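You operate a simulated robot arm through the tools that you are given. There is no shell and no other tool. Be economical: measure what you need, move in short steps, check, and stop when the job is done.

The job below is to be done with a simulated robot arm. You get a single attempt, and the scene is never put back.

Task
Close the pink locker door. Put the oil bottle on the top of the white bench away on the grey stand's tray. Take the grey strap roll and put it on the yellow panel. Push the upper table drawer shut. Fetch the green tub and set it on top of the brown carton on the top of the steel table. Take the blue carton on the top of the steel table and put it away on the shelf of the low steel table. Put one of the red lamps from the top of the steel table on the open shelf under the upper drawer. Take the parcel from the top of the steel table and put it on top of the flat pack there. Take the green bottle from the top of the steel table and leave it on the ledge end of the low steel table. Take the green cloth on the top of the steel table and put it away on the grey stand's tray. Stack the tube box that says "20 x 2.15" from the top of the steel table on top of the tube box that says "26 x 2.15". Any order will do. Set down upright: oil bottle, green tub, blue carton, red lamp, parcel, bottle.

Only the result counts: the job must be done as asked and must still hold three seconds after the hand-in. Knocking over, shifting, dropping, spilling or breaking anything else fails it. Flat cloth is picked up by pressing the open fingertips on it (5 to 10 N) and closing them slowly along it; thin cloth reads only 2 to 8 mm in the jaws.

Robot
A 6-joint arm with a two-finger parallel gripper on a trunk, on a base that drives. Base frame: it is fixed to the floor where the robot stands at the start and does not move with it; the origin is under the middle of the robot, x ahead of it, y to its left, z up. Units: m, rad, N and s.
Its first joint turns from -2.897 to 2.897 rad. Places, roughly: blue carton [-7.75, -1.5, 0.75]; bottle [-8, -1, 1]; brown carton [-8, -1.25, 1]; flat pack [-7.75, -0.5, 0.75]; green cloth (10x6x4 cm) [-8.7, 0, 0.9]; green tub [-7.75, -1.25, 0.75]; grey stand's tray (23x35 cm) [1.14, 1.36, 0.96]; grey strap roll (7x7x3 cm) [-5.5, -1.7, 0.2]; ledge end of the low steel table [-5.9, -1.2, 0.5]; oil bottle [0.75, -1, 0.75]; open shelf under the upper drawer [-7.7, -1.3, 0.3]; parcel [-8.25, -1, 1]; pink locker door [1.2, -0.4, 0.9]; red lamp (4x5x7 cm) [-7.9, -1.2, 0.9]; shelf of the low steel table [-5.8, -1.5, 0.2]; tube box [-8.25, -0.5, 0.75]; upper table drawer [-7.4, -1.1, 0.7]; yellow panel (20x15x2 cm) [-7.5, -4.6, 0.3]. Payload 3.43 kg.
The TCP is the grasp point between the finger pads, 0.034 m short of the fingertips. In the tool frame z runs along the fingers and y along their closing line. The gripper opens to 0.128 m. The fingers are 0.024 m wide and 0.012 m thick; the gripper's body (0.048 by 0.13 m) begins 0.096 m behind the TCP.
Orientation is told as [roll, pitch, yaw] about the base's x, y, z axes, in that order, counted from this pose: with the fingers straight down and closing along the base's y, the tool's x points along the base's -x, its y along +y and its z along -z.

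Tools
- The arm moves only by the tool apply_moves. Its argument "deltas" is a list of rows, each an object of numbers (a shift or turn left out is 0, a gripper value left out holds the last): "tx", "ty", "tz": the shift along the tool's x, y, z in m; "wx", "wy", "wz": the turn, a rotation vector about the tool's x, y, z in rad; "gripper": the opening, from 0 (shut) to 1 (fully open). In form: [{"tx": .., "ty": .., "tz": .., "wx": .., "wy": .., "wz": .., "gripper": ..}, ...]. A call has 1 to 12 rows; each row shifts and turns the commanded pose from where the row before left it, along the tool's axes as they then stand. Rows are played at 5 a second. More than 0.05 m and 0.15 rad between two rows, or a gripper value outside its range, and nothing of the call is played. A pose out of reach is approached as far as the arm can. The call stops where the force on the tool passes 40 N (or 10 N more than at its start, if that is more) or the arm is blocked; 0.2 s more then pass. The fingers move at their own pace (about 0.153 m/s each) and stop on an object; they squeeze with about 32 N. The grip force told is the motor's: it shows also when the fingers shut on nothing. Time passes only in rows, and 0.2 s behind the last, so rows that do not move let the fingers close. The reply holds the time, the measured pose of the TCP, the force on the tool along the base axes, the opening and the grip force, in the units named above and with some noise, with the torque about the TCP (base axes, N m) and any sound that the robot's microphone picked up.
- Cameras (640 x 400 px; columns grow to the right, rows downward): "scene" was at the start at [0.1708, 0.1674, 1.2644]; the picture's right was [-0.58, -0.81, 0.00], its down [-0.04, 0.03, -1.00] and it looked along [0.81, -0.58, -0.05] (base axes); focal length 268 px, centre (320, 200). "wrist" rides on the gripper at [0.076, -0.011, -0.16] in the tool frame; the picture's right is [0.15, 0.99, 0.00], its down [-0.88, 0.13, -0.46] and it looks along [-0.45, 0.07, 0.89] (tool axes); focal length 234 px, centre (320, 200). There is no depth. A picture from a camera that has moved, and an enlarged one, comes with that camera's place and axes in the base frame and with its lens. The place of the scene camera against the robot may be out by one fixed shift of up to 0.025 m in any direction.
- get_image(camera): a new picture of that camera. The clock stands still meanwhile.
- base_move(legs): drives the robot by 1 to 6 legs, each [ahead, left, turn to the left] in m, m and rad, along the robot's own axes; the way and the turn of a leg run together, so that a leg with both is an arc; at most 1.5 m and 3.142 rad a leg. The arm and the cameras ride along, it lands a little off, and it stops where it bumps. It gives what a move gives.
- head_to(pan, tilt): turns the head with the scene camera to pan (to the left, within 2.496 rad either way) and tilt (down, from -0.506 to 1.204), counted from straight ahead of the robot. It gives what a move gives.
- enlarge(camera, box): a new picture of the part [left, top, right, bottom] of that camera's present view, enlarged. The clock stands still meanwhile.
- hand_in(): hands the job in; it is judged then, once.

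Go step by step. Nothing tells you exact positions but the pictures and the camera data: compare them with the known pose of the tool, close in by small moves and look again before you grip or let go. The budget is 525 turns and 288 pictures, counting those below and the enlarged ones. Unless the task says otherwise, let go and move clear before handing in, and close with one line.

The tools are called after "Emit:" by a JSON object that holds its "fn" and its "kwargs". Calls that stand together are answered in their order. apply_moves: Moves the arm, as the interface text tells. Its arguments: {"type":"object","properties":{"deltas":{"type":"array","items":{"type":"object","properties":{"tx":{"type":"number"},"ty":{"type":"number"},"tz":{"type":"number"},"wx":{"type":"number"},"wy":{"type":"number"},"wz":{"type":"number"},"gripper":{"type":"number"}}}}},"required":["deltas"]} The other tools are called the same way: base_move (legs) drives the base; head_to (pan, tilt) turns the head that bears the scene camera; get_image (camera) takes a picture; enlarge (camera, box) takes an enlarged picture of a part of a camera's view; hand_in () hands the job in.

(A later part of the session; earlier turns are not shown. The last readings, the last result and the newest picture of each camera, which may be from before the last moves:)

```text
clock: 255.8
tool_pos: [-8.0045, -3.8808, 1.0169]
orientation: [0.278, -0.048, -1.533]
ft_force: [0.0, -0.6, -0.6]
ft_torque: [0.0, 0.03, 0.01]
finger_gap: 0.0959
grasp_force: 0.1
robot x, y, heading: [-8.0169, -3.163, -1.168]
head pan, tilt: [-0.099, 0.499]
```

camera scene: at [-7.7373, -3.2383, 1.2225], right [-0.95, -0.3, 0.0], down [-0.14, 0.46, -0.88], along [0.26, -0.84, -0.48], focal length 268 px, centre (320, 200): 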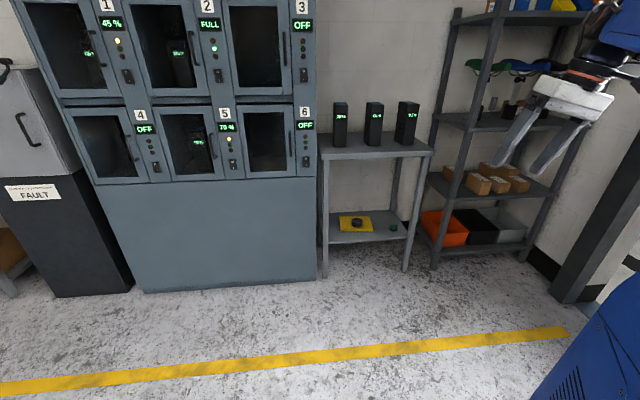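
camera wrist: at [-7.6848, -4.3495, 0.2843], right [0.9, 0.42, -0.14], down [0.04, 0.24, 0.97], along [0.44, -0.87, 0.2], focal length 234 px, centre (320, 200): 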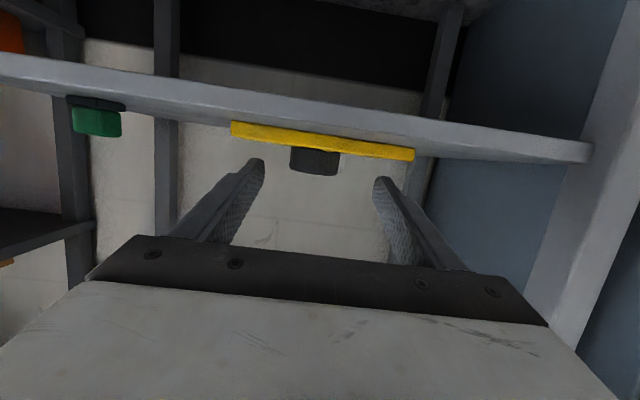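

Emit:
{"fn": "apply_moves", "kwargs": {"deltas": [{"wx": 0.1}]}}

Emit:
{"fn": "apply_moves", "kwargs": {"deltas": [{"tz": 0.045}, {"tz": 0.045}, {"wx": 0.1}]}}

```text
clock: 256.2
tool_pos: [-8.0052, -3.8819, 1.0165]
orientation: [0.279, -0.048, -1.531]
ft_force: [0.2, 0.8, 0.4]
ft_torque: [-0.01, -0.02, -0.01]
finger_gap: 0.0962
grasp_force: 0.2
out of reach, approached as far as the arm can: row 1
robot x, y, heading: [-8.0147, -3.1602, -1.167]
head pan, tilt: [-0.099, 0.499]
```

```text
clock: 257.1
tool_pos: [-7.9777, -3.8854, 0.93]
orientation: [0.275, -0.061, -1.535]
ft_force: [-0.1, 0.9, -0.8]
ft_torque: [0.0, 0.0, 0.0]
finger_gap: 0.0962
grasp_force: 0.0
out of reach, approached as far as the arm can: row 3
robot x, y, heading: [-8.0149, -3.1694, -1.168]
head pan, tilt: [-0.099, 0.499]
```

The forearm joint flipped to its limit on the way up. I will undo it: lower the arm, swing the tool sideways, then forward, and come back in the normal posture.

Emit:
{"fn": "apply_moves", "kwargs": {"deltas": [{"tz": 0.045}, {"tz": 0.045}, {"tz": 0.045}, {"tz": 0.045}, {"tz": 0.045}, {"tz": 0.045}, {"tz": 0.045}, {"wx": -0.15}, {"wx": -0.15}, {"wx": -0.15}, {"wx": -0.15}, {"wx": -0.15}]}}

```text
clock: 259.6
tool_pos: [-7.8936, -3.9004, 0.6302]
orientation: [1.026, -0.061, -1.532]
ft_force: [1.0, 0.5, 0.9]
ft_torque: [0.03, 0.03, 0.0]
finger_gap: 0.096
grasp_force: 0.1
robot x, y, heading: [-8.0101, -3.1683, -1.166]
head pan, tilt: [-0.099, 0.499]
```

Emit:
{"fn": "apply_moves", "kwargs": {"deltas": [{"wy": -0.128, "wz": 0.077}, {"wy": -0.128, "wz": 0.077}, {"wy": -0.128, "wz": 0.077}, {"wy": -0.128, "wz": 0.077}, {"wy": -0.128, "wz": 0.077}, {"wy": -0.128, "wz": 0.077}, {"wy": -0.128, "wz": 0.077}, {"wy": -0.128, "wz": 0.077}, {"wy": -0.128, "wz": 0.077}, {"wy": -0.128, "wz": 0.077}]}}

```text
clock: 261.9
tool_pos: [-7.9144, -4.0039, 0.682]
orientation: [1.086, -0.012, -3.024]
ft_force: [-0.3, 0.5, -0.5]
ft_torque: [0.02, 0.02, 0.01]
finger_gap: 0.0961
grasp_force: 0.0
out of reach, approached as far as the arm can: row 4, 5, 6, 7, 8, 9, 10
robot x, y, heading: [-8.012, -3.1637, -1.171]
head pan, tilt: [-0.099, 0.499]
```

Emit:
{"fn": "apply_moves", "kwargs": {"deltas": [{"wz": -0.15}, {"wz": -0.15}, {"wz": -0.15}, {"wz": -0.15}, {"wz": -0.15}, {"wz": -0.15}, {"wz": -0.15}, {"wz": -0.15}, {"wz": -0.15}, {"wz": -0.15}]}}

```text
clock: 264.1
tool_pos: [-7.9124, -4.0041, 0.682]
orientation: [0.11, -1.085, -1.585]
ft_force: [-0.5, 0.2, -0.3]
ft_torque: [-0.02, 0.01, 0.03]
finger_gap: 0.0962
grasp_force: 0.1
robot x, y, heading: [-8.0153, -3.168, -1.166]
head pan, tilt: [-0.099, 0.499]
```

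Emit:
{"fn": "apply_moves", "kwargs": {"deltas": [{"tz": 0.02, "tx": 0.038}, {"tz": 0.02, "tx": 0.038}, {"tz": 0.02, "tx": 0.038}, {"tz": 0.02, "tx": 0.038}, {"tz": 0.02, "tx": 0.038}, {"tz": 0.02, "tx": 0.038}, {"tz": 0.02, "tx": 0.038}]}}

Emit:
{"fn": "apply_moves", "kwargs": {"deltas": [{"wy": 0.15}, {"wy": 0.15}, {"wy": 0.15}, {"wy": 0.15}, {"wy": 0.15}, {"wy": 0.15}, {"wy": 0.15}]}}

```text
clock: 265.6
tool_pos: [-7.8894, -4.0543, 0.4011]
orientation: [0.116, -1.087, -1.591]
ft_force: [0.2, 0.0, 0.6]
ft_torque: [0.01, -0.01, -0.01]
finger_gap: 0.0959
grasp_force: 0.1
out of reach, approached as far as the arm can: row 1, 2, 3, 4
robot x, y, heading: [-8.0122, -3.1637, -1.169]
head pan, tilt: [-0.099, 0.499]
```

```text
clock: 267.2
tool_pos: [-7.8901, -4.0534, 0.4006]
orientation: [0.055, -0.036, -1.49]
ft_force: [-0.8, -0.3, 0.5]
ft_torque: [-0.02, -0.04, 0.02]
finger_gap: 0.0959
grasp_force: 0.0
out of reach, approached as far as the arm can: row 6
robot x, y, heading: [-8.0168, -3.1605, -1.172]
head pan, tilt: [-0.099, 0.499]
```

Emit:
{"fn": "apply_moves", "kwargs": {"deltas": [{"wx": 0.055, "wy": 0.036}, {"tz": -0.045, "tx": 0.01}, {"tz": -0.045, "tx": 0.01}, {"tz": -0.045, "tx": 0.01}, {"tz": -0.045, "tx": 0.01}, {"tz": -0.045, "tx": 0.01}, {"tz": -0.045, "tx": 0.01}, {"tz": -0.045, "tx": 0.01}, {"tz": -0.045, "tx": 0.01}, {"tz": -0.045, "tx": 0.01}, {"tz": -0.045, "tx": 0.01}]}}

```text
clock: 269.6
tool_pos: [-7.8977, -3.954, 0.8503]
orientation: [-0.004, -0.001, -1.49]
ft_force: [0.2, 1.0, -0.1]
ft_torque: [0.03, 0.0, -0.01]
finger_gap: 0.0959
grasp_force: 0.1
robot x, y, heading: [-8.0162, -3.1628, -1.165]
head pan, tilt: [-0.099, 0.499]
```

The arm is back in its normal posture. I raise it and centre it in front of the robot.

Emit:
{"fn": "apply_moves", "kwargs": {"deltas": [{"wz": -0.11}, {"wz": -0.11}, {"wz": -0.1}, {"ty": 0.05}, {"ty": 0.05}, {"ty": 0.05}, {"tz": -0.045}, {"tz": -0.045}, {"tz": -0.045}, {"tz": -0.045}, {"tz": -0.045}, {"tz": -0.025}]}}

```text
clock: 272.2
tool_pos: [-7.7594, -3.8946, 1.0998]
orientation: [-0.003, -0.001, -1.169]
ft_force: [-0.1, -0.3, -0.4]
ft_torque: [-0.01, -0.03, -0.02]
finger_gap: 0.0962
grasp_force: 0.0
robot x, y, heading: [-8.016, -3.1657, -1.167]
head pan, tilt: [-0.099, 0.499]
```

Emit:
{"fn": "base_move", "kwargs": {"legs": [[0, 0, 3.13]]}}

Emit:
{"fn": "head_to", "kwargs": {"pan": -0.2, "tilt": 0.35}}

Emit:
{"fn": "get_image", "kwargs": {"camera": "scene"}}

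```text
clock: 279.9
tool_pos: [-8.2544, -2.4284, 1.0998]
orientation: [-0.002, -0.002, 1.95]
ft_force: [0.1, -0.3, 0.4]
ft_torque: [0.01, 0.04, -0.04]
finger_gap: 0.0959
grasp_force: 0.1
robot x, y, heading: [-8.0167, -3.1644, 1.949]
head pan, tilt: [-0.099, 0.499]
```

```text
clock: 280.6
tool_pos: [-8.2554, -2.4288, 1.1001]
orientation: [-0.002, -0.001, 1.951]
ft_force: [0.2, -0.8, 0.0]
ft_torque: [-0.01, 0.03, 0.01]
finger_gap: 0.0958
grasp_force: 0.0
robot x, y, heading: [-8.016, -3.165, 1.95]
head pan, tilt: [-0.201, 0.351]
```

```text
181 pictures are left
camera scene: at [-8.2489, -3.0798, 1.2362], right [0.98, 0.18, 0.0], down [0.06, -0.34, -0.94], along [-0.17, 0.92, -0.34], focal length 268 px, centre (320, 200)
```

scene: 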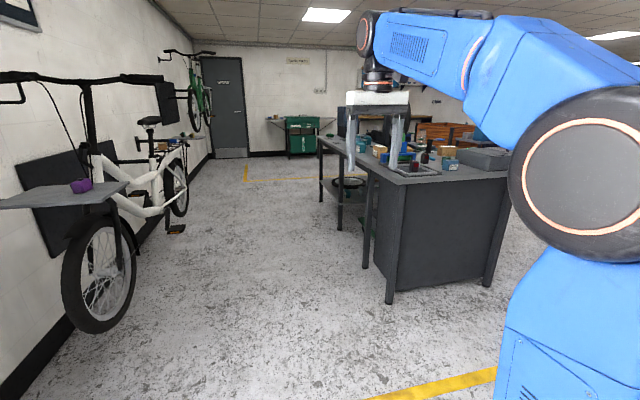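

Emit:
{"fn": "enlarge", "kwargs": {"camera": "scene", "box": [310, 110, 530, 310]}}

```text
2.00 times, centred on (420, 210) of scene
camera zoom: at [-8.2489, -3.0798, 1.2362], right [0.98, 0.18, 0.0], down [0.06, -0.34, -0.94], along [-0.17, 0.92, -0.34], focal length 536 px, centre (120, 180)
```

zoom: 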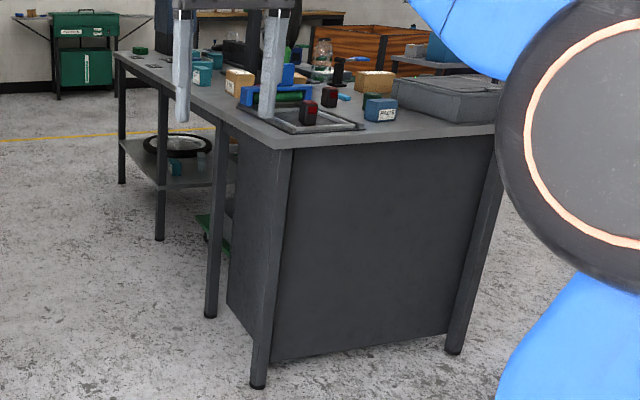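

The steel table spans about s 7.3–8.1 in room axes with its near end at n≈-1.6. I move in front of this end for a good look.

Emit:
{"fn": "base_move", "kwargs": {"legs": [[0.3, -0.85, 0]]}}

Emit:
{"fn": "head_to", "kwargs": {"pan": 0.0, "tilt": 0.5}}

Emit:
{"fn": "get_image", "kwargs": {"camera": "scene"}}

Emit:
{"fn": "get_image", "kwargs": {"camera": "wrist"}}

```text
clock: 285.3
tool_pos: [-7.5943, -1.839, 1.1002]
orientation: [-0.002, -0.002, 1.956]
ft_force: [0.0, 0.0, -0.2]
ft_torque: [-0.04, -0.01, 0.01]
finger_gap: 0.0961
grasp_force: 0.0
robot x, y, heading: [-7.3491, -2.5753, 1.955]
head pan, tilt: [-0.201, 0.351]
```

```text
clock: 286.1
tool_pos: [-7.5955, -1.8405, 1.0988]
orientation: [-0.002, -0.002, 1.958]
ft_force: [0.3, -0.3, 0.0]
ft_torque: [0.03, -0.02, 0.02]
finger_gap: 0.096
grasp_force: 0.1
robot x, y, heading: [-7.3459, -2.5735, 1.961]
head pan, tilt: [0.0, 0.499]
```

```text
179 pictures are left
camera scene: at [-7.6003, -2.4982, 1.2226], right [0.93, 0.38, 0.0], down [0.18, -0.44, -0.88], along [-0.33, 0.81, -0.48], focal length 268 px, centre (320, 200)
```

scene: 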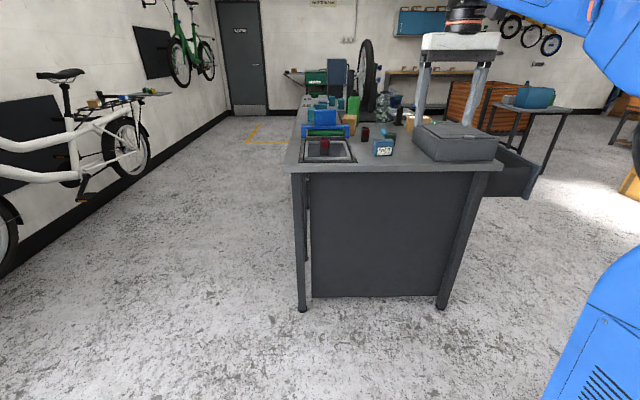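

```text
178 pictures are left
camera wrist: at [-7.5573, -1.9068, 1.2609], right [-0.86, -0.51, 0.0], down [-0.45, 0.76, 0.46], along [-0.23, 0.39, -0.89], focal length 234 px, centre (320, 200)
```

wrist: 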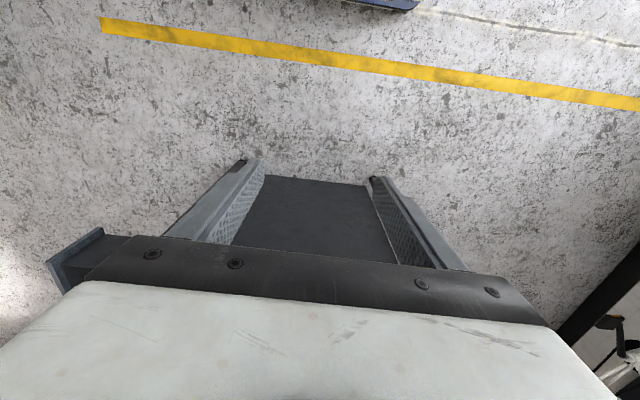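

Emit:
{"fn": "base_move", "kwargs": {"legs": [[0.25, 0.1, 0]]}}

Emit:
{"fn": "get_image", "kwargs": {"camera": "wrist"}}

Emit:
{"fn": "enlarge", "kwargs": {"camera": "scene", "box": [260, 60, 560, 240]}}

```text
clock: 288.0
tool_pos: [-7.7816, -1.649, 1.1]
orientation: [-0.001, -0.003, 1.957]
ft_force: [-0.1, -0.4, -0.1]
ft_torque: [0.0, 0.02, -0.01]
finger_gap: 0.0962
grasp_force: 0.1
robot x, y, heading: [-7.535, -2.3869, 1.963]
head pan, tilt: [0.0, 0.499]
```

```text
177 pictures are left
camera wrist: at [-7.7433, -1.7155, 1.2609], right [-0.86, -0.51, 0.0], down [-0.45, 0.76, 0.46], along [-0.23, 0.39, -0.89], focal length 234 px, centre (320, 200)
```

wrist: 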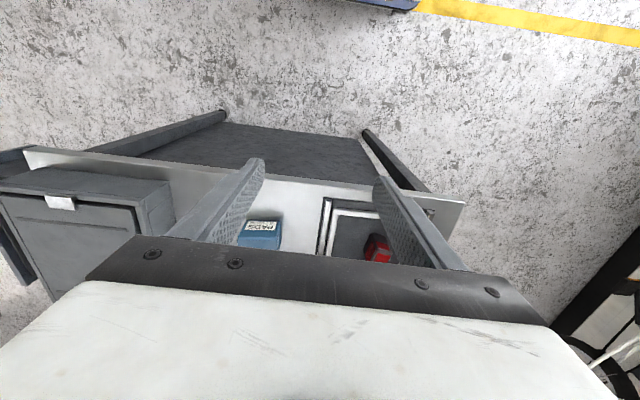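

```text
2.13 times, centred on (410, 150) of scene
camera zoom: at [-7.7865, -2.3069, 1.2225], right [0.93, 0.38, 0.0], down [0.18, -0.44, -0.88], along [-0.33, 0.81, -0.48], focal length 572 px, centre (128, 307)
```

zoom: 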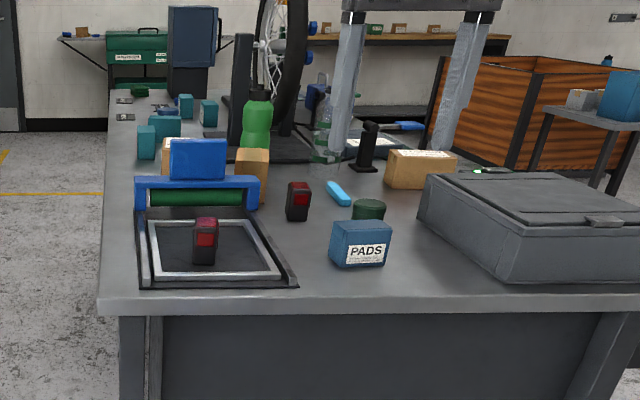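

I can identify the lamps, the blue PADS carton, the green tub, the tall brown carton, green bottle, boxes and the open drawer; the table top is about 0.86 high. I move closer to work from this end.

Emit:
{"fn": "base_move", "kwargs": {"legs": [[0.3, -0.08, 0]]}}

Emit:
{"fn": "get_image", "kwargs": {"camera": "wrist"}}

Emit:
{"fn": "get_image", "kwargs": {"camera": "scene"}}

```text
clock: 290.1
tool_pos: [-7.8224, -1.3434, 1.0997]
orientation: [-0.002, -0.002, 1.958]
ft_force: [-0.1, 0.2, 0.1]
ft_torque: [-0.01, -0.02, -0.01]
finger_gap: 0.096
grasp_force: 0.0
robot x, y, heading: [-7.5747, -2.0761, 1.961]
head pan, tilt: [0.0, 0.499]
```

```text
175 pictures are left
camera wrist: at [-7.7837, -1.4093, 1.2609], right [-0.86, -0.51, 0.0], down [-0.45, 0.76, 0.46], along [-0.23, 0.39, -0.89], focal length 234 px, centre (320, 200)
```

wrist: 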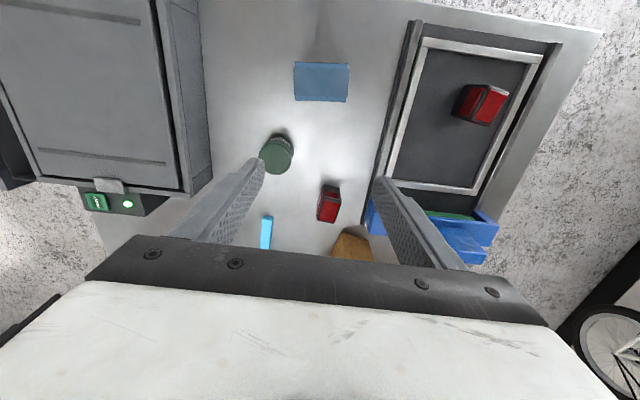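

```text
174 pictures are left
camera scene: at [-7.8266, -2.0007, 1.2225], right [0.93, 0.38, 0.0], down [0.18, -0.44, -0.88], along [-0.33, 0.81, -0.48], focal length 268 px, centre (320, 200)
```

scene: 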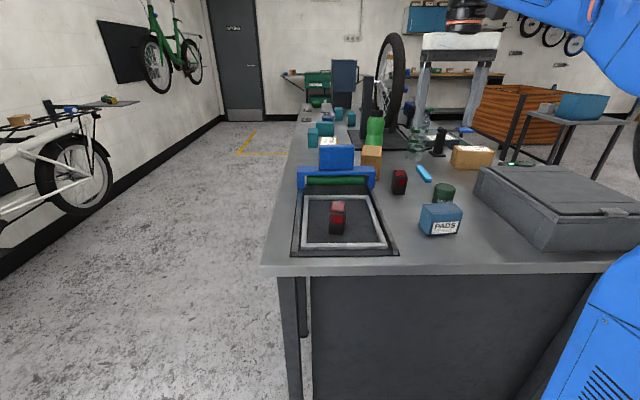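

From the wrist picture, the tub is 0.042 m ahead and 0.064 m to the right of the tool. I move over it and descend.

Emit:
{"fn": "apply_moves", "kwargs": {"deltas": [{"tx": -0.021, "ty": -0.032}, {"tx": -0.021, "ty": -0.032}, {"tz": 0.045}, {"tz": 0.045}, {"tz": 0.045}]}}

Emit:
{"fn": "get_image", "kwargs": {"camera": "wrist"}}

```text
clock: 291.2
tool_pos: [-7.7744, -1.2796, 0.9645]
orientation: [-0.004, -0.004, 1.958]
ft_force: [-0.1, -0.5, 0.1]
ft_torque: [0.0, 0.04, 0.0]
finger_gap: 0.0962
grasp_force: 0.1
robot x, y, heading: [-7.5764, -2.0769, 1.962]
head pan, tilt: [0.0, 0.499]
```

```text
173 pictures are left
camera wrist: at [-7.7373, -1.3463, 1.1266], right [-0.86, -0.51, 0.0], down [-0.45, 0.76, 0.46], along [-0.23, 0.4, -0.89], focal length 234 px, centre (320, 200)
```

wrist: 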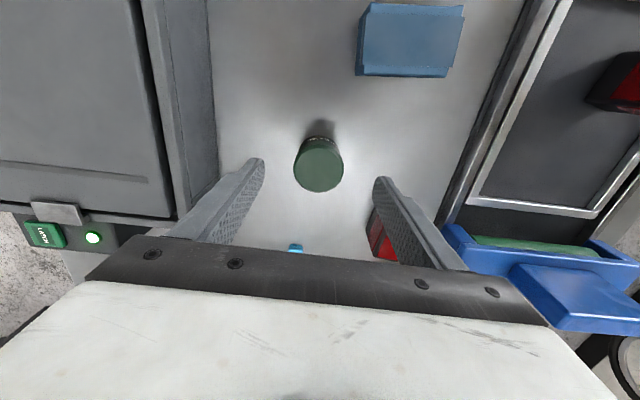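

Emit:
{"fn": "apply_moves", "kwargs": {"deltas": [{"tz": 0.03}, {"tz": 0.02}, {"tz": 0.006}, {"tz": 0.004}]}}

Emit:
{"fn": "get_image", "kwargs": {"camera": "wrist"}}

```text
clock: 292.2
tool_pos: [-7.7766, -1.2795, 0.905]
orientation: [-0.002, -0.002, 1.958]
ft_force: [0.2, 0.6, -0.6]
ft_torque: [0.01, -0.01, -0.03]
finger_gap: 0.0961
grasp_force: 0.0
robot x, y, heading: [-7.5742, -2.0716, 1.96]
head pan, tilt: [0.0, 0.499]
```

```text
172 pictures are left
camera wrist: at [-7.739, -1.3462, 1.0656], right [-0.86, -0.51, 0.0], down [-0.45, 0.76, 0.46], along [-0.23, 0.39, -0.89], focal length 234 px, centre (320, 200)
```

wrist: 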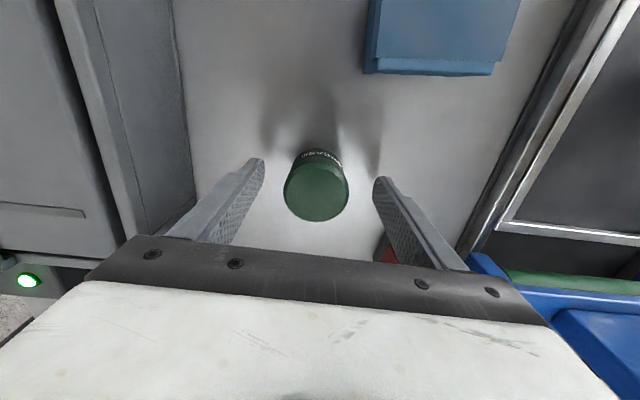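

Emit:
{"fn": "apply_moves", "kwargs": {"deltas": [{"tz": 0.004}, {"tz": 0.004}, {"tz": 0.004}]}}

```text
clock: 293.1
tool_pos: [-7.7773, -1.28, 0.8932]
orientation: [-0.001, -0.002, 1.958]
ft_force: [0.7, 0.2, -0.4]
ft_torque: [-0.03, 0.03, -0.01]
finger_gap: 0.0962
grasp_force: 0.0
robot x, y, heading: [-7.573, -2.0742, 1.958]
head pan, tilt: [0.0, 0.499]
```

Emit:
{"fn": "apply_moves", "kwargs": {"deltas": [{"gripper": 0.5}, {"gripper": 0.3}, {"gripper": 0}, {}]}}

Emit:
{"fn": "get_image", "kwargs": {"camera": "wrist"}}

```text
clock: 294.1
tool_pos: [-7.7785, -1.2791, 0.893]
orientation: [0.0, -0.002, 1.958]
ft_force: [0.2, -0.4, 0.5]
ft_torque: [-0.02, 0.11, 0.03]
finger_gap: 0.0529
grasp_force: 31.9
robot x, y, heading: [-7.5722, -2.0767, 1.96]
head pan, tilt: [0.0, 0.499]
```

```text
171 pictures are left
camera wrist: at [-7.7403, -1.3461, 1.0545], right [-0.86, -0.51, 0.0], down [-0.45, 0.76, 0.46], along [-0.23, 0.39, -0.89], focal length 234 px, centre (320, 200)
```

wrist: 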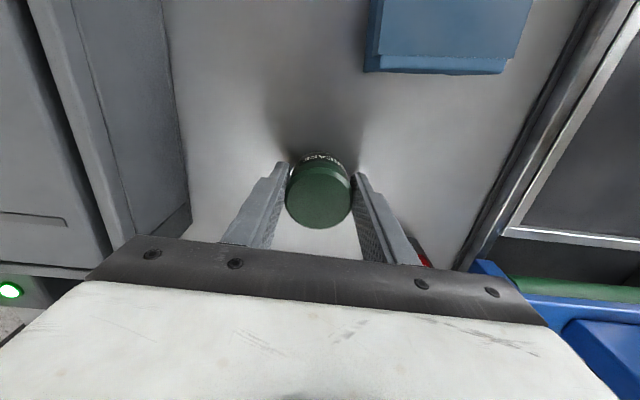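

Emit:
{"fn": "apply_moves", "kwargs": {"deltas": [{"tz": -0.01}, {"tz": -0.045}, {"tz": -0.045}, {"tz": -0.045}, {"tz": -0.045}, {"tx": 0.03}, {"tx": 0.03}, {"tx": 0.03}]}}

Emit:
{"fn": "get_image", "kwargs": {"camera": "wrist"}}

Emit:
{"fn": "enlarge", "kwargs": {"camera": "scene", "box": [280, 100, 480, 240]}}

```text
clock: 295.9
tool_pos: [-7.746, -1.3626, 1.083]
orientation: [-0.003, 0.0, 1.957]
ft_force: [-0.1, 1.1, -1.1]
ft_torque: [-0.06, -0.04, 0.02]
finger_gap: 0.0528
grasp_force: 31.6
robot x, y, heading: [-7.5727, -2.075, 1.958]
head pan, tilt: [0.0, 0.499]
```

```text
170 pictures are left
camera wrist: at [-7.7084, -1.4285, 1.2442], right [-0.86, -0.51, 0.0], down [-0.45, 0.77, 0.46], along [-0.23, 0.39, -0.89], focal length 234 px, centre (320, 200)
```

wrist: 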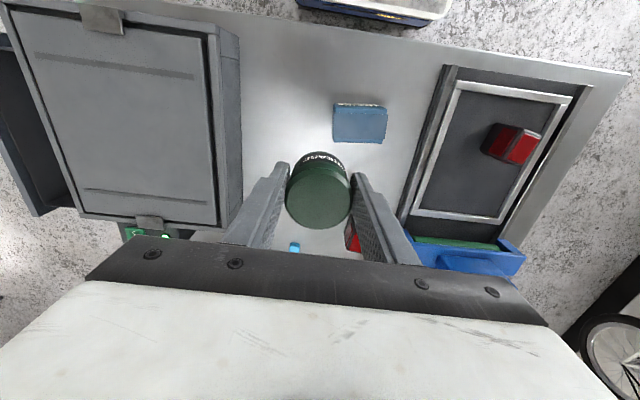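

```text
2.86 times, centred on (380, 170) of scene
camera zoom: at [-7.8267, -2.0003, 1.2225], right [0.92, 0.38, 0.0], down [0.18, -0.44, -0.88], along [-0.33, 0.81, -0.48], focal length 766 px, centre (149, 286)
```

zoom: 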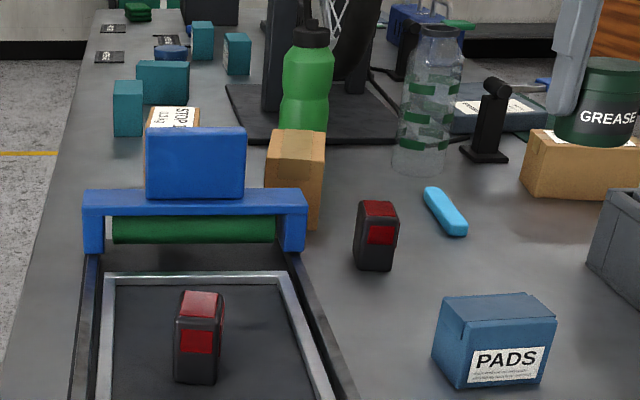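

The brown carton is the plain one at about (-7.99, -1.135) with its top near z 0.94. I drive 0.12 m ahead and move the tub over it.

Emit:
{"fn": "base_move", "kwargs": {"legs": [[0.12, 0, 0]]}}

Emit:
{"fn": "apply_moves", "kwargs": {"deltas": [{"ty": 0.045}, {"ty": 0.045}, {"ty": 0.045}, {"tx": -0.04}, {"tx": -0.04}]}}

Emit:
{"fn": "get_image", "kwargs": {"camera": "wrist"}}

Emit:
{"fn": "enlarge", "kwargs": {"camera": "scene", "box": [280, 60, 480, 240]}}

```text
clock: 297.1
tool_pos: [-7.7906, -1.2534, 1.0845]
orientation: [-0.001, -0.002, 1.958]
ft_force: [1.1, 0.7, -1.8]
ft_torque: [-0.01, 0.0, 0.01]
finger_gap: 0.0526
grasp_force: 31.9
robot x, y, heading: [-7.6193, -1.9658, 1.961]
head pan, tilt: [0.0, 0.499]
```

```text
clock: 298.3
tool_pos: [-7.9445, -1.2302, 1.0833]
orientation: [0.0, -0.004, 1.958]
ft_force: [-0.1, -0.5, -1.1]
ft_torque: [0.1, 0.02, 0.02]
finger_gap: 0.0527
grasp_force: 32.4
robot x, y, heading: [-7.6177, -1.9664, 1.958]
head pan, tilt: [0.0, 0.499]
```

```text
168 pictures are left
camera wrist: at [-7.9073, -1.2968, 1.2441], right [-0.86, -0.51, 0.0], down [-0.45, 0.76, 0.46], along [-0.23, 0.4, -0.89], focal length 234 px, centre (320, 200)
```

wrist: 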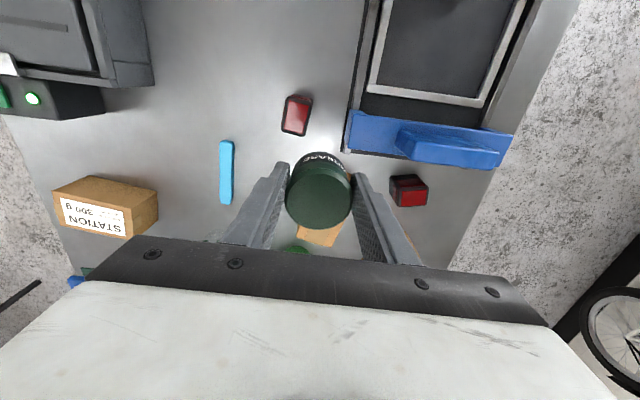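

```text
2.22 times, centred on (380, 150) of scene
camera zoom: at [-7.8712, -1.8917, 1.2226], right [0.93, 0.38, 0.0], down [0.18, -0.44, -0.88], along [-0.33, 0.81, -0.48], focal length 595 px, centre (187, 311)
```

zoom: 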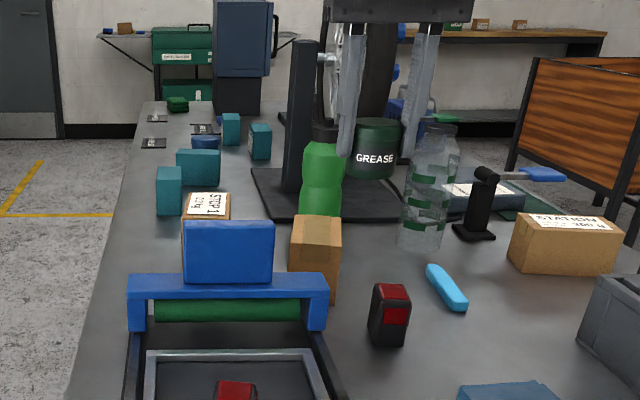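

The scene camera reads about 2.7 cm too far right here; corrected, the carton top centre lies 0.10 m ahead and 0.026 m left of the tool. I move there.

Emit:
{"fn": "apply_moves", "kwargs": {"deltas": [{"tx": -0.033, "ty": 0.013}, {"tx": -0.033, "ty": 0.013}, {"tx": -0.033}]}}

Emit:
{"fn": "get_image", "kwargs": {"camera": "wrist"}}

Emit:
{"fn": "enlarge", "kwargs": {"camera": "scene", "box": [300, 60, 460, 220]}}

```text
clock: 299.1
tool_pos: [-8.0058, -1.1483, 1.0843]
orientation: [0.0, -0.004, 1.958]
ft_force: [0.2, -0.6, 0.3]
ft_torque: [0.06, 0.07, -0.02]
finger_gap: 0.0525
grasp_force: 32.8
robot x, y, heading: [-7.6189, -1.9658, 1.961]
head pan, tilt: [0.0, 0.499]
```

```text
166 pictures are left
camera wrist: at [-7.9678, -1.2155, 1.2452], right [-0.86, -0.51, 0.0], down [-0.45, 0.76, 0.46], along [-0.23, 0.4, -0.89], focal length 234 px, centre (320, 200)
```

wrist: 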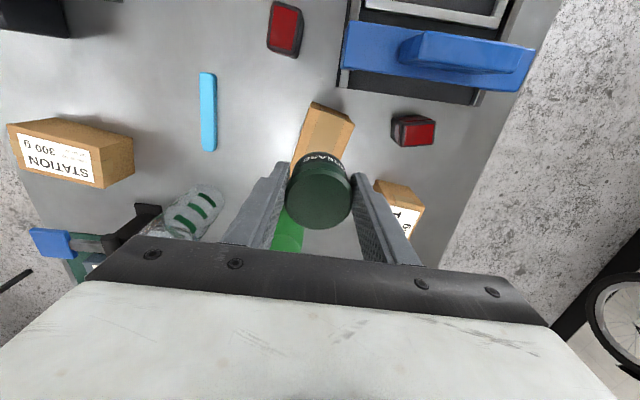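

```text
2.50 times, centred on (380, 140) of scene
camera zoom: at [-7.8713, -1.8917, 1.2226], right [0.93, 0.38, 0.0], down [0.18, -0.44, -0.88], along [-0.33, 0.81, -0.48], focal length 670 px, centre (170, 350)
```

zoom: 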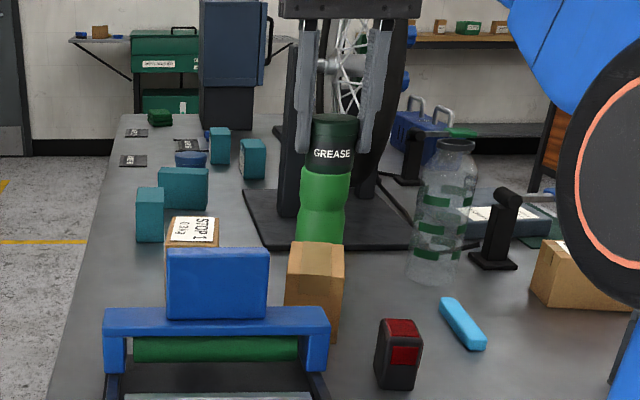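

Emit:
{"fn": "enlarge", "kwargs": {"camera": "wrist", "box": [240, 80, 420, 260]}}

```text
2.22 times, centred on (330, 170) of wrist
camera zoom: at [-7.9678, -1.2155, 1.2452], right [-0.86, -0.51, 0.0], down [-0.45, 0.76, 0.46], along [-0.23, 0.4, -0.89], focal length 520 px, centre (298, 267)
```

zoom: 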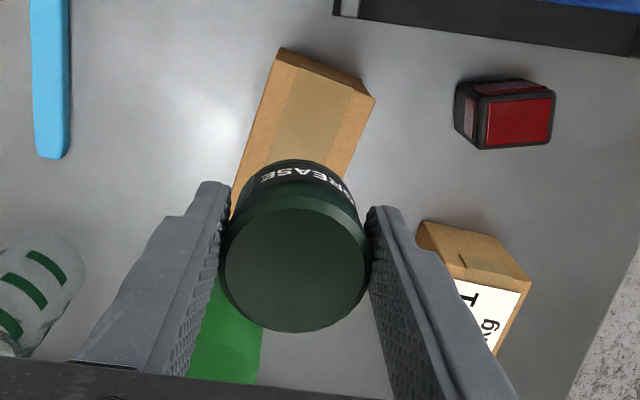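

The tub is nearly over the carton's centre. I shift 1.5 cm forward and lower it until contact.

Emit:
{"fn": "apply_moves", "kwargs": {"deltas": [{"tx": -0.015}, {"tz": 0.04}, {"tz": 0.04}, {"tz": 0.012}, {"tz": 0.005}, {"tz": 0.004}, {"tz": 0.004}]}}

```text
clock: 300.7
tool_pos: [-8.012, -1.1342, 0.9791]
orientation: [-0.002, -0.004, 1.959]
ft_force: [0.4, 0.2, 0.0]
ft_torque: [0.0, 0.0, 0.02]
finger_gap: 0.0527
grasp_force: 32.2
robot x, y, heading: [-7.6223, -1.963, 1.961]
head pan, tilt: [0.0, 0.499]
```

Emit:
{"fn": "apply_moves", "kwargs": {"deltas": [{"tz": 0.004}, {"tz": 0.004}, {"tz": 0.004}]}}

Emit:
{"fn": "enlarge", "kwargs": {"camera": "wrist", "box": [240, 80, 420, 260]}}

Emit:
{"fn": "enlarge", "kwargs": {"camera": "scene", "box": [300, 60, 460, 220]}}

```text
clock: 301.5
tool_pos: [-8.0129, -1.1351, 0.965]
orientation: [-0.002, -0.002, 1.959]
ft_force: [0.9, -2.5, 20.6]
ft_torque: [0.17, 0.16, -0.01]
finger_gap: 0.0527
grasp_force: 32.0
robot x, y, heading: [-7.6233, -1.9676, 1.958]
head pan, tilt: [0.0, 0.499]
```

```text
2.22 times, centred on (330, 170) of wrist
camera zoom: at [-7.9747, -1.2014, 1.1276], right [-0.86, -0.51, 0.0], down [-0.45, 0.76, 0.46], along [-0.23, 0.39, -0.89], focal length 520 px, centre (298, 267)
```

zoom: 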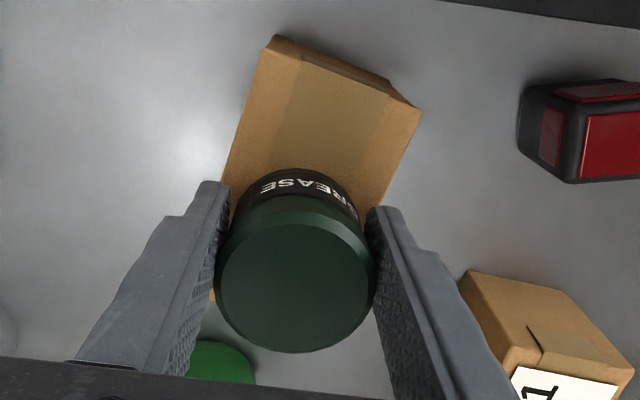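

```text
2.50 times, centred on (380, 140) of scene
camera zoom: at [-7.8711, -1.8921, 1.2227], right [0.93, 0.38, 0.0], down [0.18, -0.44, -0.88], along [-0.33, 0.81, -0.48], focal length 670 px, centre (170, 350)
```

zoom: 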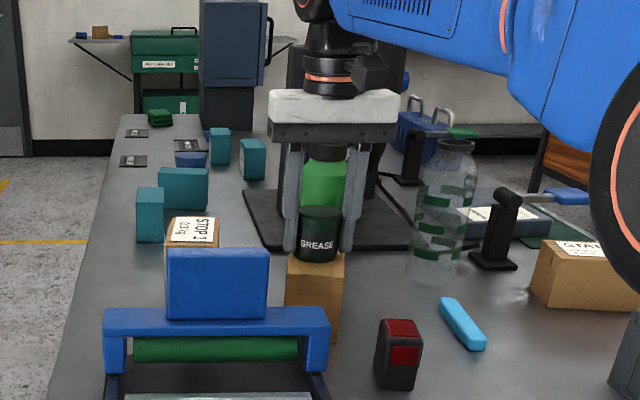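

The tub stands on the carton, close to its centre. I ease up, open only a little, and lift.

Emit:
{"fn": "apply_moves", "kwargs": {"deltas": [{"tz": -0.002}, {"gripper": 0.5}, {"gripper": 0.56}, {"tz": -0.02}, {"tz": -0.04}, {"tz": -0.04}, {"tz": -0.03}]}}

Emit:
{"fn": "get_image", "kwargs": {"camera": "wrist"}}

Emit:
{"fn": "enlarge", "kwargs": {"camera": "scene", "box": [300, 60, 460, 220]}}

```text
clock: 303.1
tool_pos: [-8.0123, -1.1329, 1.0996]
orientation: [-0.003, -0.001, 1.958]
ft_force: [0.3, 0.0, -0.5]
ft_torque: [0.03, 0.0, 0.03]
finger_gap: 0.0717
grasp_force: 0.0
robot x, y, heading: [-7.6197, -1.9654, 1.957]
head pan, tilt: [0.0, 0.499]
```

```text
161 pictures are left
camera wrist: at [-7.9753, -1.1995, 1.2602], right [-0.86, -0.51, 0.0], down [-0.45, 0.76, 0.46], along [-0.23, 0.39, -0.89], focal length 234 px, centre (320, 200)
```

wrist: 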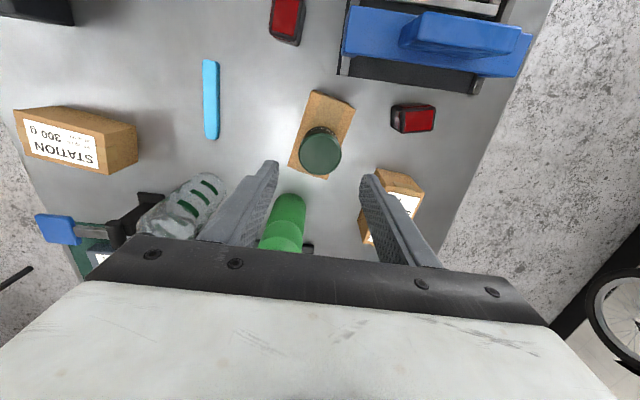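

```text
2.50 times, centred on (380, 140) of scene
camera zoom: at [-7.8714, -1.8913, 1.2225], right [0.93, 0.38, 0.0], down [0.18, -0.44, -0.88], along [-0.33, 0.81, -0.48], focal length 670 px, centre (170, 350)
```

zoom: 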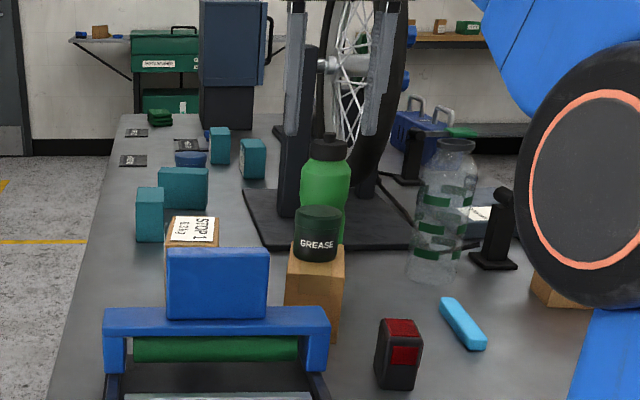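

The GREASE tub stands on the brown carton. Next is the PADS carton, which must be picked with the tool tilted forward so it can go into the low shelf upright; I back off and tilt the tool.

Emit:
{"fn": "apply_moves", "kwargs": {"deltas": [{"tx": 0.045}, {"tx": 0.045}, {"tx": 0.045}, {"tx": 0.045, "gripper": 1}, {"ty": -0.045}, {"ty": -0.045}]}}

Emit:
{"fn": "base_move", "kwargs": {"legs": [[-0.27, 0, 0]]}}

Emit:
{"fn": "apply_moves", "kwargs": {"deltas": [{"wy": -0.15}, {"wy": -0.15}, {"wy": -0.15}, {"wy": -0.15}, {"wy": -0.15}, {"wy": -0.15}, {"wy": -0.1}]}}

Emit:
{"fn": "get_image", "kwargs": {"camera": "wrist"}}

Emit:
{"fn": "get_image", "kwargs": {"camera": "scene"}}

```text
clock: 304.5
tool_pos: [-7.8609, -1.2676, 1.0976]
orientation: [-0.002, -0.003, 1.957]
ft_force: [0.7, 0.1, 0.3]
ft_torque: [0.0, 0.02, -0.03]
finger_gap: 0.1278
grasp_force: 0.0
robot x, y, heading: [-7.6216, -1.9655, 1.963]
head pan, tilt: [0.0, 0.499]
```

```text
clock: 306.4
tool_pos: [-7.7558, -1.5183, 1.098]
orientation: [-0.003, -0.001, 1.958]
ft_force: [0.9, 0.6, 0.1]
ft_torque: [-0.03, 0.02, 0.01]
finger_gap: 0.128
grasp_force: 0.0
robot x, y, heading: [-7.5156, -2.2172, 1.962]
head pan, tilt: [0.0, 0.499]
```

```text
clock: 308.0
tool_pos: [-7.7562, -1.5187, 1.0975]
orientation: [-0.006, -1.004, 1.962]
ft_force: [0.2, 0.9, -1.0]
ft_torque: [0.03, -0.02, 0.03]
finger_gap: 0.1281
grasp_force: 0.0
robot x, y, heading: [-7.5153, -2.2207, 1.962]
head pan, tilt: [0.0, 0.499]
```

```text
159 pictures are left
camera wrist: at [-7.6815, -1.677, 1.1217], right [-0.89, -0.45, -0.13], down [-0.16, 0.03, 0.99], along [-0.44, 0.89, -0.1], focal length 234 px, centre (320, 200)
```

wrist: 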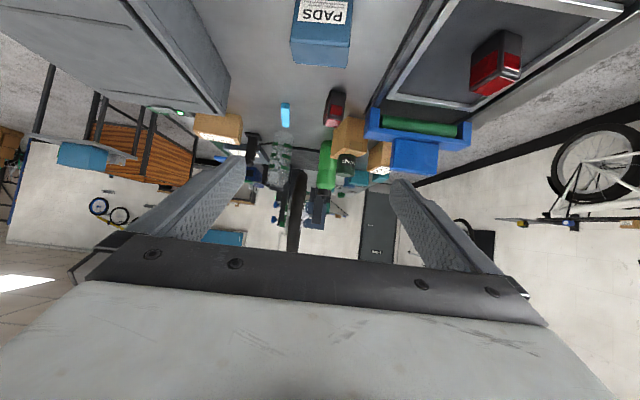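

```text
158 pictures are left
camera scene: at [-7.7679, -2.1433, 1.2225], right [0.93, 0.38, 0.0], down [0.18, -0.44, -0.88], along [-0.33, 0.81, -0.48], focal length 268 px, centre (320, 200)
```

scene: 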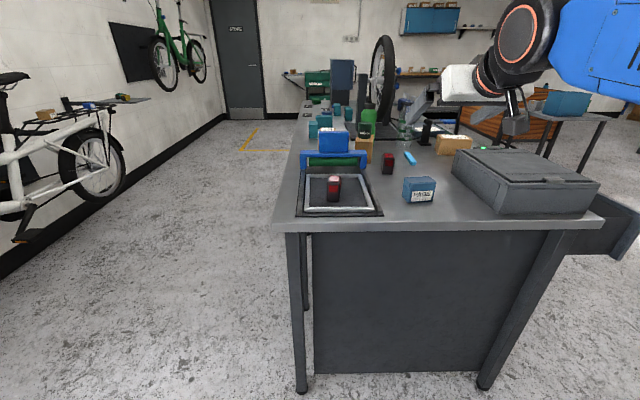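

PADS lies about 0.07 m ahead and 0.2 m below the tool. I move down and back along the approach line.

Emit:
{"fn": "apply_moves", "kwargs": {"deltas": [{"tz": 0.0108, "tx": 0.0355, "ty": -0.0075}, {"tz": 0.0108, "tx": 0.0355, "ty": -0.0075}, {"tz": 0.0108, "tx": 0.0355}, {"tz": 0.0108, "tx": 0.0355}]}}

Emit:
{"fn": "get_image", "kwargs": {"camera": "wrist"}}

Emit:
{"fn": "enlarge", "kwargs": {"camera": "scene", "box": [340, 60, 540, 240]}}

```text
clock: 309.0
tool_pos: [-7.7275, -1.5503, 0.9551]
orientation: [-0.006, -1.001, 1.965]
ft_force: [0.4, 0.2, -0.2]
ft_torque: [0.01, -0.01, 0.02]
finger_gap: 0.1279
grasp_force: 0.1
robot x, y, heading: [-7.5189, -2.2174, 1.962]
head pan, tilt: [0.0, 0.499]
```

```text
157 pictures are left
camera wrist: at [-7.6526, -1.7073, 0.9789], right [-0.89, -0.45, -0.13], down [-0.16, 0.03, 0.99], along [-0.44, 0.89, -0.1], focal length 234 px, centre (320, 200)
```

wrist: 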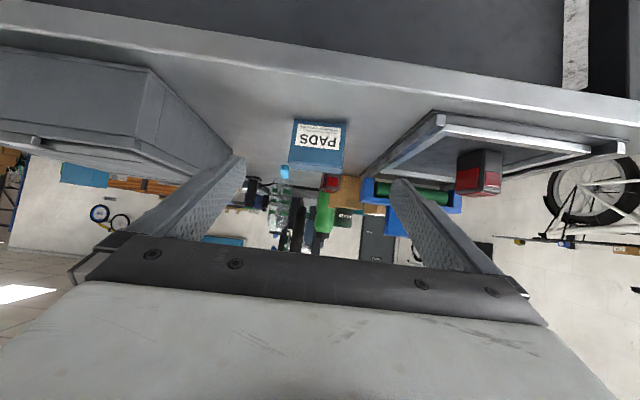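

```text
2.22 times, centred on (440, 150) of scene
camera zoom: at [-7.7679, -2.1434, 1.2225], right [0.93, 0.38, 0.0], down [0.18, -0.44, -0.88], along [-0.33, 0.81, -0.48], focal length 595 px, centre (53, 311)
```

zoom: 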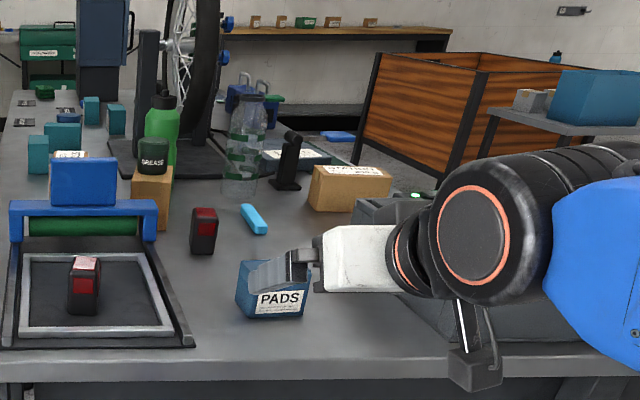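

The geometry shows the table top is nearer 0.81 high. PADS then lies 0.18 m straight along the fingers; I advance part of the way and check.

Emit:
{"fn": "apply_moves", "kwargs": {"deltas": [{"tz": 0.035}, {"tz": 0.035}, {"tz": 0.035}]}}

Emit:
{"fn": "get_image", "kwargs": {"camera": "wrist"}}

Emit:
{"fn": "enlarge", "kwargs": {"camera": "scene", "box": [360, 120, 500, 240]}}

```text
clock: 309.8
tool_pos: [-7.7608, -1.4666, 0.8979]
orientation: [-0.004, -1.002, 1.959]
ft_force: [0.4, 0.2, -0.2]
ft_torque: [-0.02, 0.0, -0.01]
finger_gap: 0.1281
grasp_force: 0.2
robot x, y, heading: [-7.5186, -2.2174, 1.954]
head pan, tilt: [0.0, 0.499]
```

```text
155 pictures are left
camera wrist: at [-7.6843, -1.6265, 0.9215], right [-0.89, -0.45, -0.13], down [-0.16, 0.03, 0.99], along [-0.44, 0.89, -0.1], focal length 234 px, centre (320, 200)
```

wrist: 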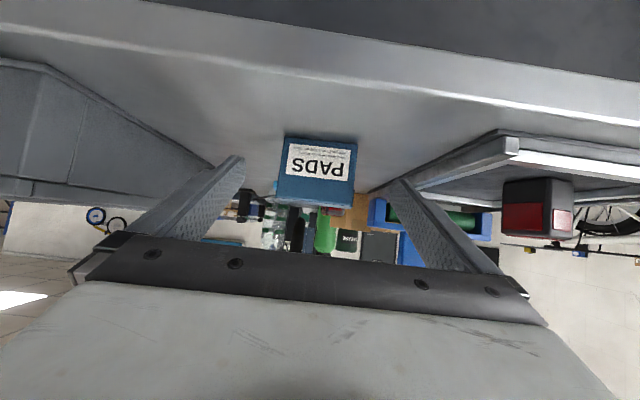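

```text
3.33 times, centred on (430, 180) of scene
camera zoom: at [-7.7678, -2.1436, 1.2226], right [0.93, 0.38, 0.0], down [0.18, -0.44, -0.88], along [-0.33, 0.81, -0.48], focal length 893 px, centre (-47, 267)
```

zoom: 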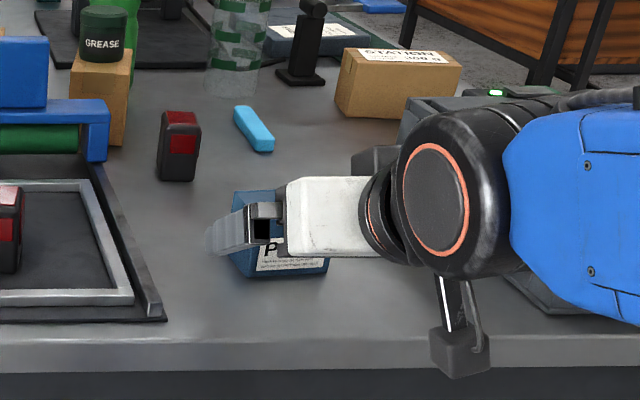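

Emit:
{"fn": "apply_moves", "kwargs": {"deltas": [{"tz": 0.03, "tx": -0.005}, {"tz": 0.029, "tx": -0.0045}]}}

Emit:
{"fn": "get_image", "kwargs": {"camera": "wrist"}}

```text
clock: 310.4
tool_pos: [-7.7799, -1.417, 0.8745]
orientation: [-0.005, -1.001, 1.961]
ft_force: [0.0, -0.1, 0.2]
ft_torque: [-0.02, 0.04, 0.02]
finger_gap: 0.1281
grasp_force: 0.1
robot x, y, heading: [-7.5148, -2.2202, 1.96]
head pan, tilt: [0.0, 0.499]
```

```text
153 pictures are left
camera wrist: at [-7.7044, -1.5764, 0.8981], right [-0.89, -0.45, -0.13], down [-0.16, 0.03, 0.99], along [-0.44, 0.89, -0.1], focal length 234 px, centre (320, 200)
```

wrist: 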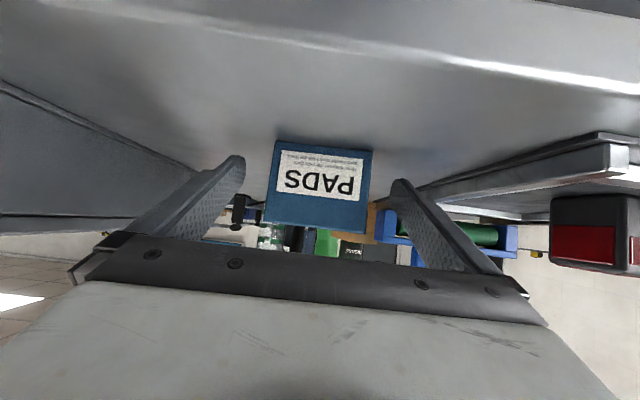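

Emit:
{"fn": "apply_moves", "kwargs": {"deltas": [{"tz": 0.0155, "tx": -0.0085}, {"tz": 0.0155, "tx": -0.0085}, {"gripper": 0.7}, {"gripper": 0.5}, {"gripper": 0}, {}]}}

Emit:
{"fn": "get_image", "kwargs": {"camera": "wrist"}}

```text
clock: 311.8
tool_pos: [-7.7942, -1.3828, 0.8717]
orientation: [-0.004, -0.999, 1.962]
ft_force: [0.8, 1.7, 1.1]
ft_torque: [0.1, -0.12, -0.01]
finger_gap: 0.0749
grasp_force: 32.2
robot x, y, heading: [-7.5193, -2.2192, 1.961]
head pan, tilt: [0.0, 0.499]
```

```text
152 pictures are left
camera wrist: at [-7.7196, -1.5424, 0.896], right [-0.89, -0.45, -0.13], down [-0.16, 0.03, 0.99], along [-0.44, 0.89, -0.1], focal length 234 px, centre (320, 200)
```

wrist: 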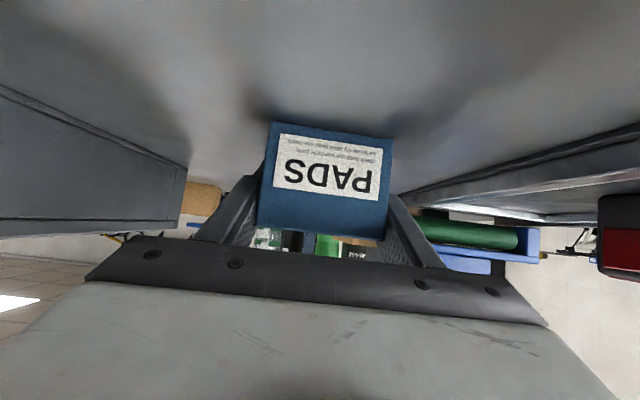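

PADS is gripped at 75 mm. I lift it, and then back off from the table.

Emit:
{"fn": "apply_moves", "kwargs": {"deltas": [{"tz": -0.0203, "tx": -0.0316}, {"tz": -0.0203, "tx": -0.0316}, {"tz": -0.0203, "tx": -0.0316}, {"tz": -0.0203, "tx": -0.0316}, {"tz": -0.0203, "tx": -0.0316}]}}

```text
clock: 313.0
tool_pos: [-7.7961, -1.3855, 1.0599]
orientation: [-0.005, -1.0, 1.962]
ft_force: [1.0, 0.0, -1.8]
ft_torque: [0.03, 0.0, 0.01]
finger_gap: 0.0748
grasp_force: 31.8
robot x, y, heading: [-7.5157, -2.2183, 1.959]
head pan, tilt: [0.0, 0.499]
```

Emit:
{"fn": "base_move", "kwargs": {"legs": [[-0.45, 0, 0], [0, 0, 1.57]]}}

Emit:
{"fn": "apply_moves", "kwargs": {"deltas": [{"wy": 0.15}, {"wy": 0.15}, {"wy": 0.15}, {"wy": 0.15}, {"wy": 0.15}, {"wy": 0.15}, {"wy": 0.1}, {"tx": 0.03}, {"tx": 0.03}]}}

```text
clock: 319.6
tool_pos: [-8.179, -2.9214, 1.0605]
orientation: [-0.005, -1.001, -2.743]
ft_force: [0.0, 0.4, -0.4]
ft_torque: [0.01, 0.03, -0.05]
finger_gap: 0.0745
grasp_force: 32.3
robot x, y, heading: [-7.3487, -2.6333, -2.747]
head pan, tilt: [0.0, 0.499]
```

```text
clock: 321.6
tool_pos: [-8.1255, -2.8991, 1.0624]
orientation: [-0.002, -0.001, -2.744]
ft_force: [0.3, -0.9, -2.0]
ft_torque: [0.02, -0.03, 0.01]
finger_gap: 0.0747
grasp_force: 31.8
robot x, y, heading: [-7.3457, -2.6326, -2.744]
head pan, tilt: [0.0, 0.499]
```

Emit:
{"fn": "base_move", "kwargs": {"legs": [[0, 0.63, 0], [-1.5, 0, 0], [-1.5, 0, 0]]}}

```text
clock: 339.2
tool_pos: [-5.1391, -2.2767, 1.0635]
orientation: [-0.003, -0.002, -2.676]
ft_force: [-1.1, -0.1, -1.8]
ft_torque: [-0.02, 0.01, 0.0]
finger_gap: 0.0748
grasp_force: 32.1
robot x, y, heading: [-4.3837, -1.9554, -2.675]
head pan, tilt: [0.0, 0.499]
```

Emit:
{"fn": "base_move", "kwargs": {"legs": [[0, 0, -0.07], [0, -0.64, 0]]}}

Emit:
{"fn": "head_to", "kwargs": {"pan": -0.1, "tilt": 0.5}}

Emit:
{"fn": "enlarge", "kwargs": {"camera": "scene", "box": [320, 140, 620, 340]}}

```text
clock: 343.2
tool_pos: [-5.4086, -1.6238, 1.0619]
orientation: [-0.003, -0.002, -2.752]
ft_force: [0.2, -0.4, -0.9]
ft_torque: [0.0, 0.01, 0.0]
finger_gap: 0.0746
grasp_force: 31.5
robot x, y, heading: [-4.6322, -1.3656, -2.747]
head pan, tilt: [0.0, 0.499]
```

```text
clock: 343.9
tool_pos: [-5.4094, -1.6233, 1.0616]
orientation: [-0.002, -0.003, -2.751]
ft_force: [0.1, 0.3, -2.0]
ft_torque: [-0.03, 0.02, -0.01]
finger_gap: 0.0744
grasp_force: 32.1
robot x, y, heading: [-4.6306, -1.3621, -2.751]
head pan, tilt: [-0.099, 0.499]
```

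```text
2.00 times, centred on (470, 240) of scene
camera zoom: at [-4.6914, -1.622, 1.2225], right [-0.29, 0.96, 0.0], down [0.46, 0.14, -0.88], along [-0.84, -0.25, -0.48], focal length 536 px, centre (20, 120)
```

zoom: 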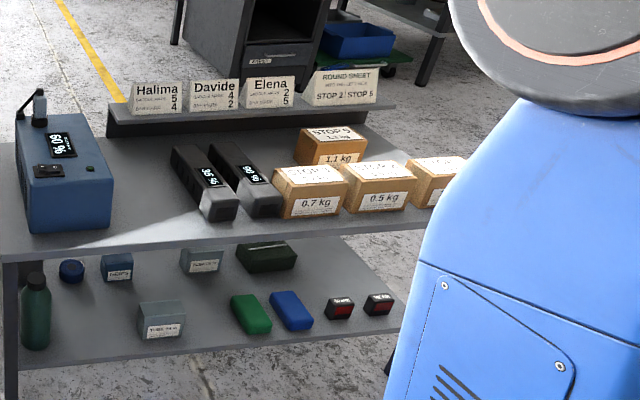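

I back off 0.35 m before lowering the arm, then lower and tilt as in the proven sequence.

Emit:
{"fn": "base_move", "kwargs": {"legs": [[-0.38, 0, 0]]}}

Emit:
{"fn": "apply_moves", "kwargs": {"deltas": [{"tz": 0.045}, {"tz": 0.045}, {"tz": 0.045}, {"tz": 0.045}, {"tz": 0.045}, {"tz": 0.045}, {"tz": 0.045}, {"tz": 0.045}, {"tz": 0.045}, {"tz": 0.045}, {"tz": 0.04}]}}

Emit:
{"fn": "apply_moves", "kwargs": {"deltas": [{"wy": -0.15}, {"wy": -0.15}, {"wy": -0.15}, {"wy": -0.15}, {"wy": -0.15}]}}

```text
clock: 346.3
tool_pos: [-5.0603, -1.4835, 1.0623]
orientation: [-0.004, -0.002, -2.745]
ft_force: [0.5, 0.2, -1.9]
ft_torque: [-0.03, 0.01, -0.02]
finger_gap: 0.0747
grasp_force: 32.1
robot x, y, heading: [-4.2835, -1.2175, -2.74]
head pan, tilt: [-0.099, 0.499]
```

```text
clock: 348.7
tool_pos: [-5.0624, -1.4823, 0.5702]
orientation: [-0.004, -0.005, -2.745]
ft_force: [-0.6, 0.0, -0.8]
ft_torque: [-0.03, 0.05, -0.02]
finger_gap: 0.0749
grasp_force: 32.6
robot x, y, heading: [-4.285, -1.2177, -2.743]
head pan, tilt: [-0.099, 0.499]
```

```text
clock: 349.9
tool_pos: [-5.0615, -1.4834, 0.5722]
orientation: [-0.006, -0.752, -2.742]
ft_force: [0.4, -0.5, -2.3]
ft_torque: [-0.01, 0.02, -0.02]
finger_gap: 0.0748
grasp_force: 32.0
out of reach, approached as far as the arm can: row 4
robot x, y, heading: [-4.2829, -1.2177, -2.741]
head pan, tilt: [-0.099, 0.499]
```

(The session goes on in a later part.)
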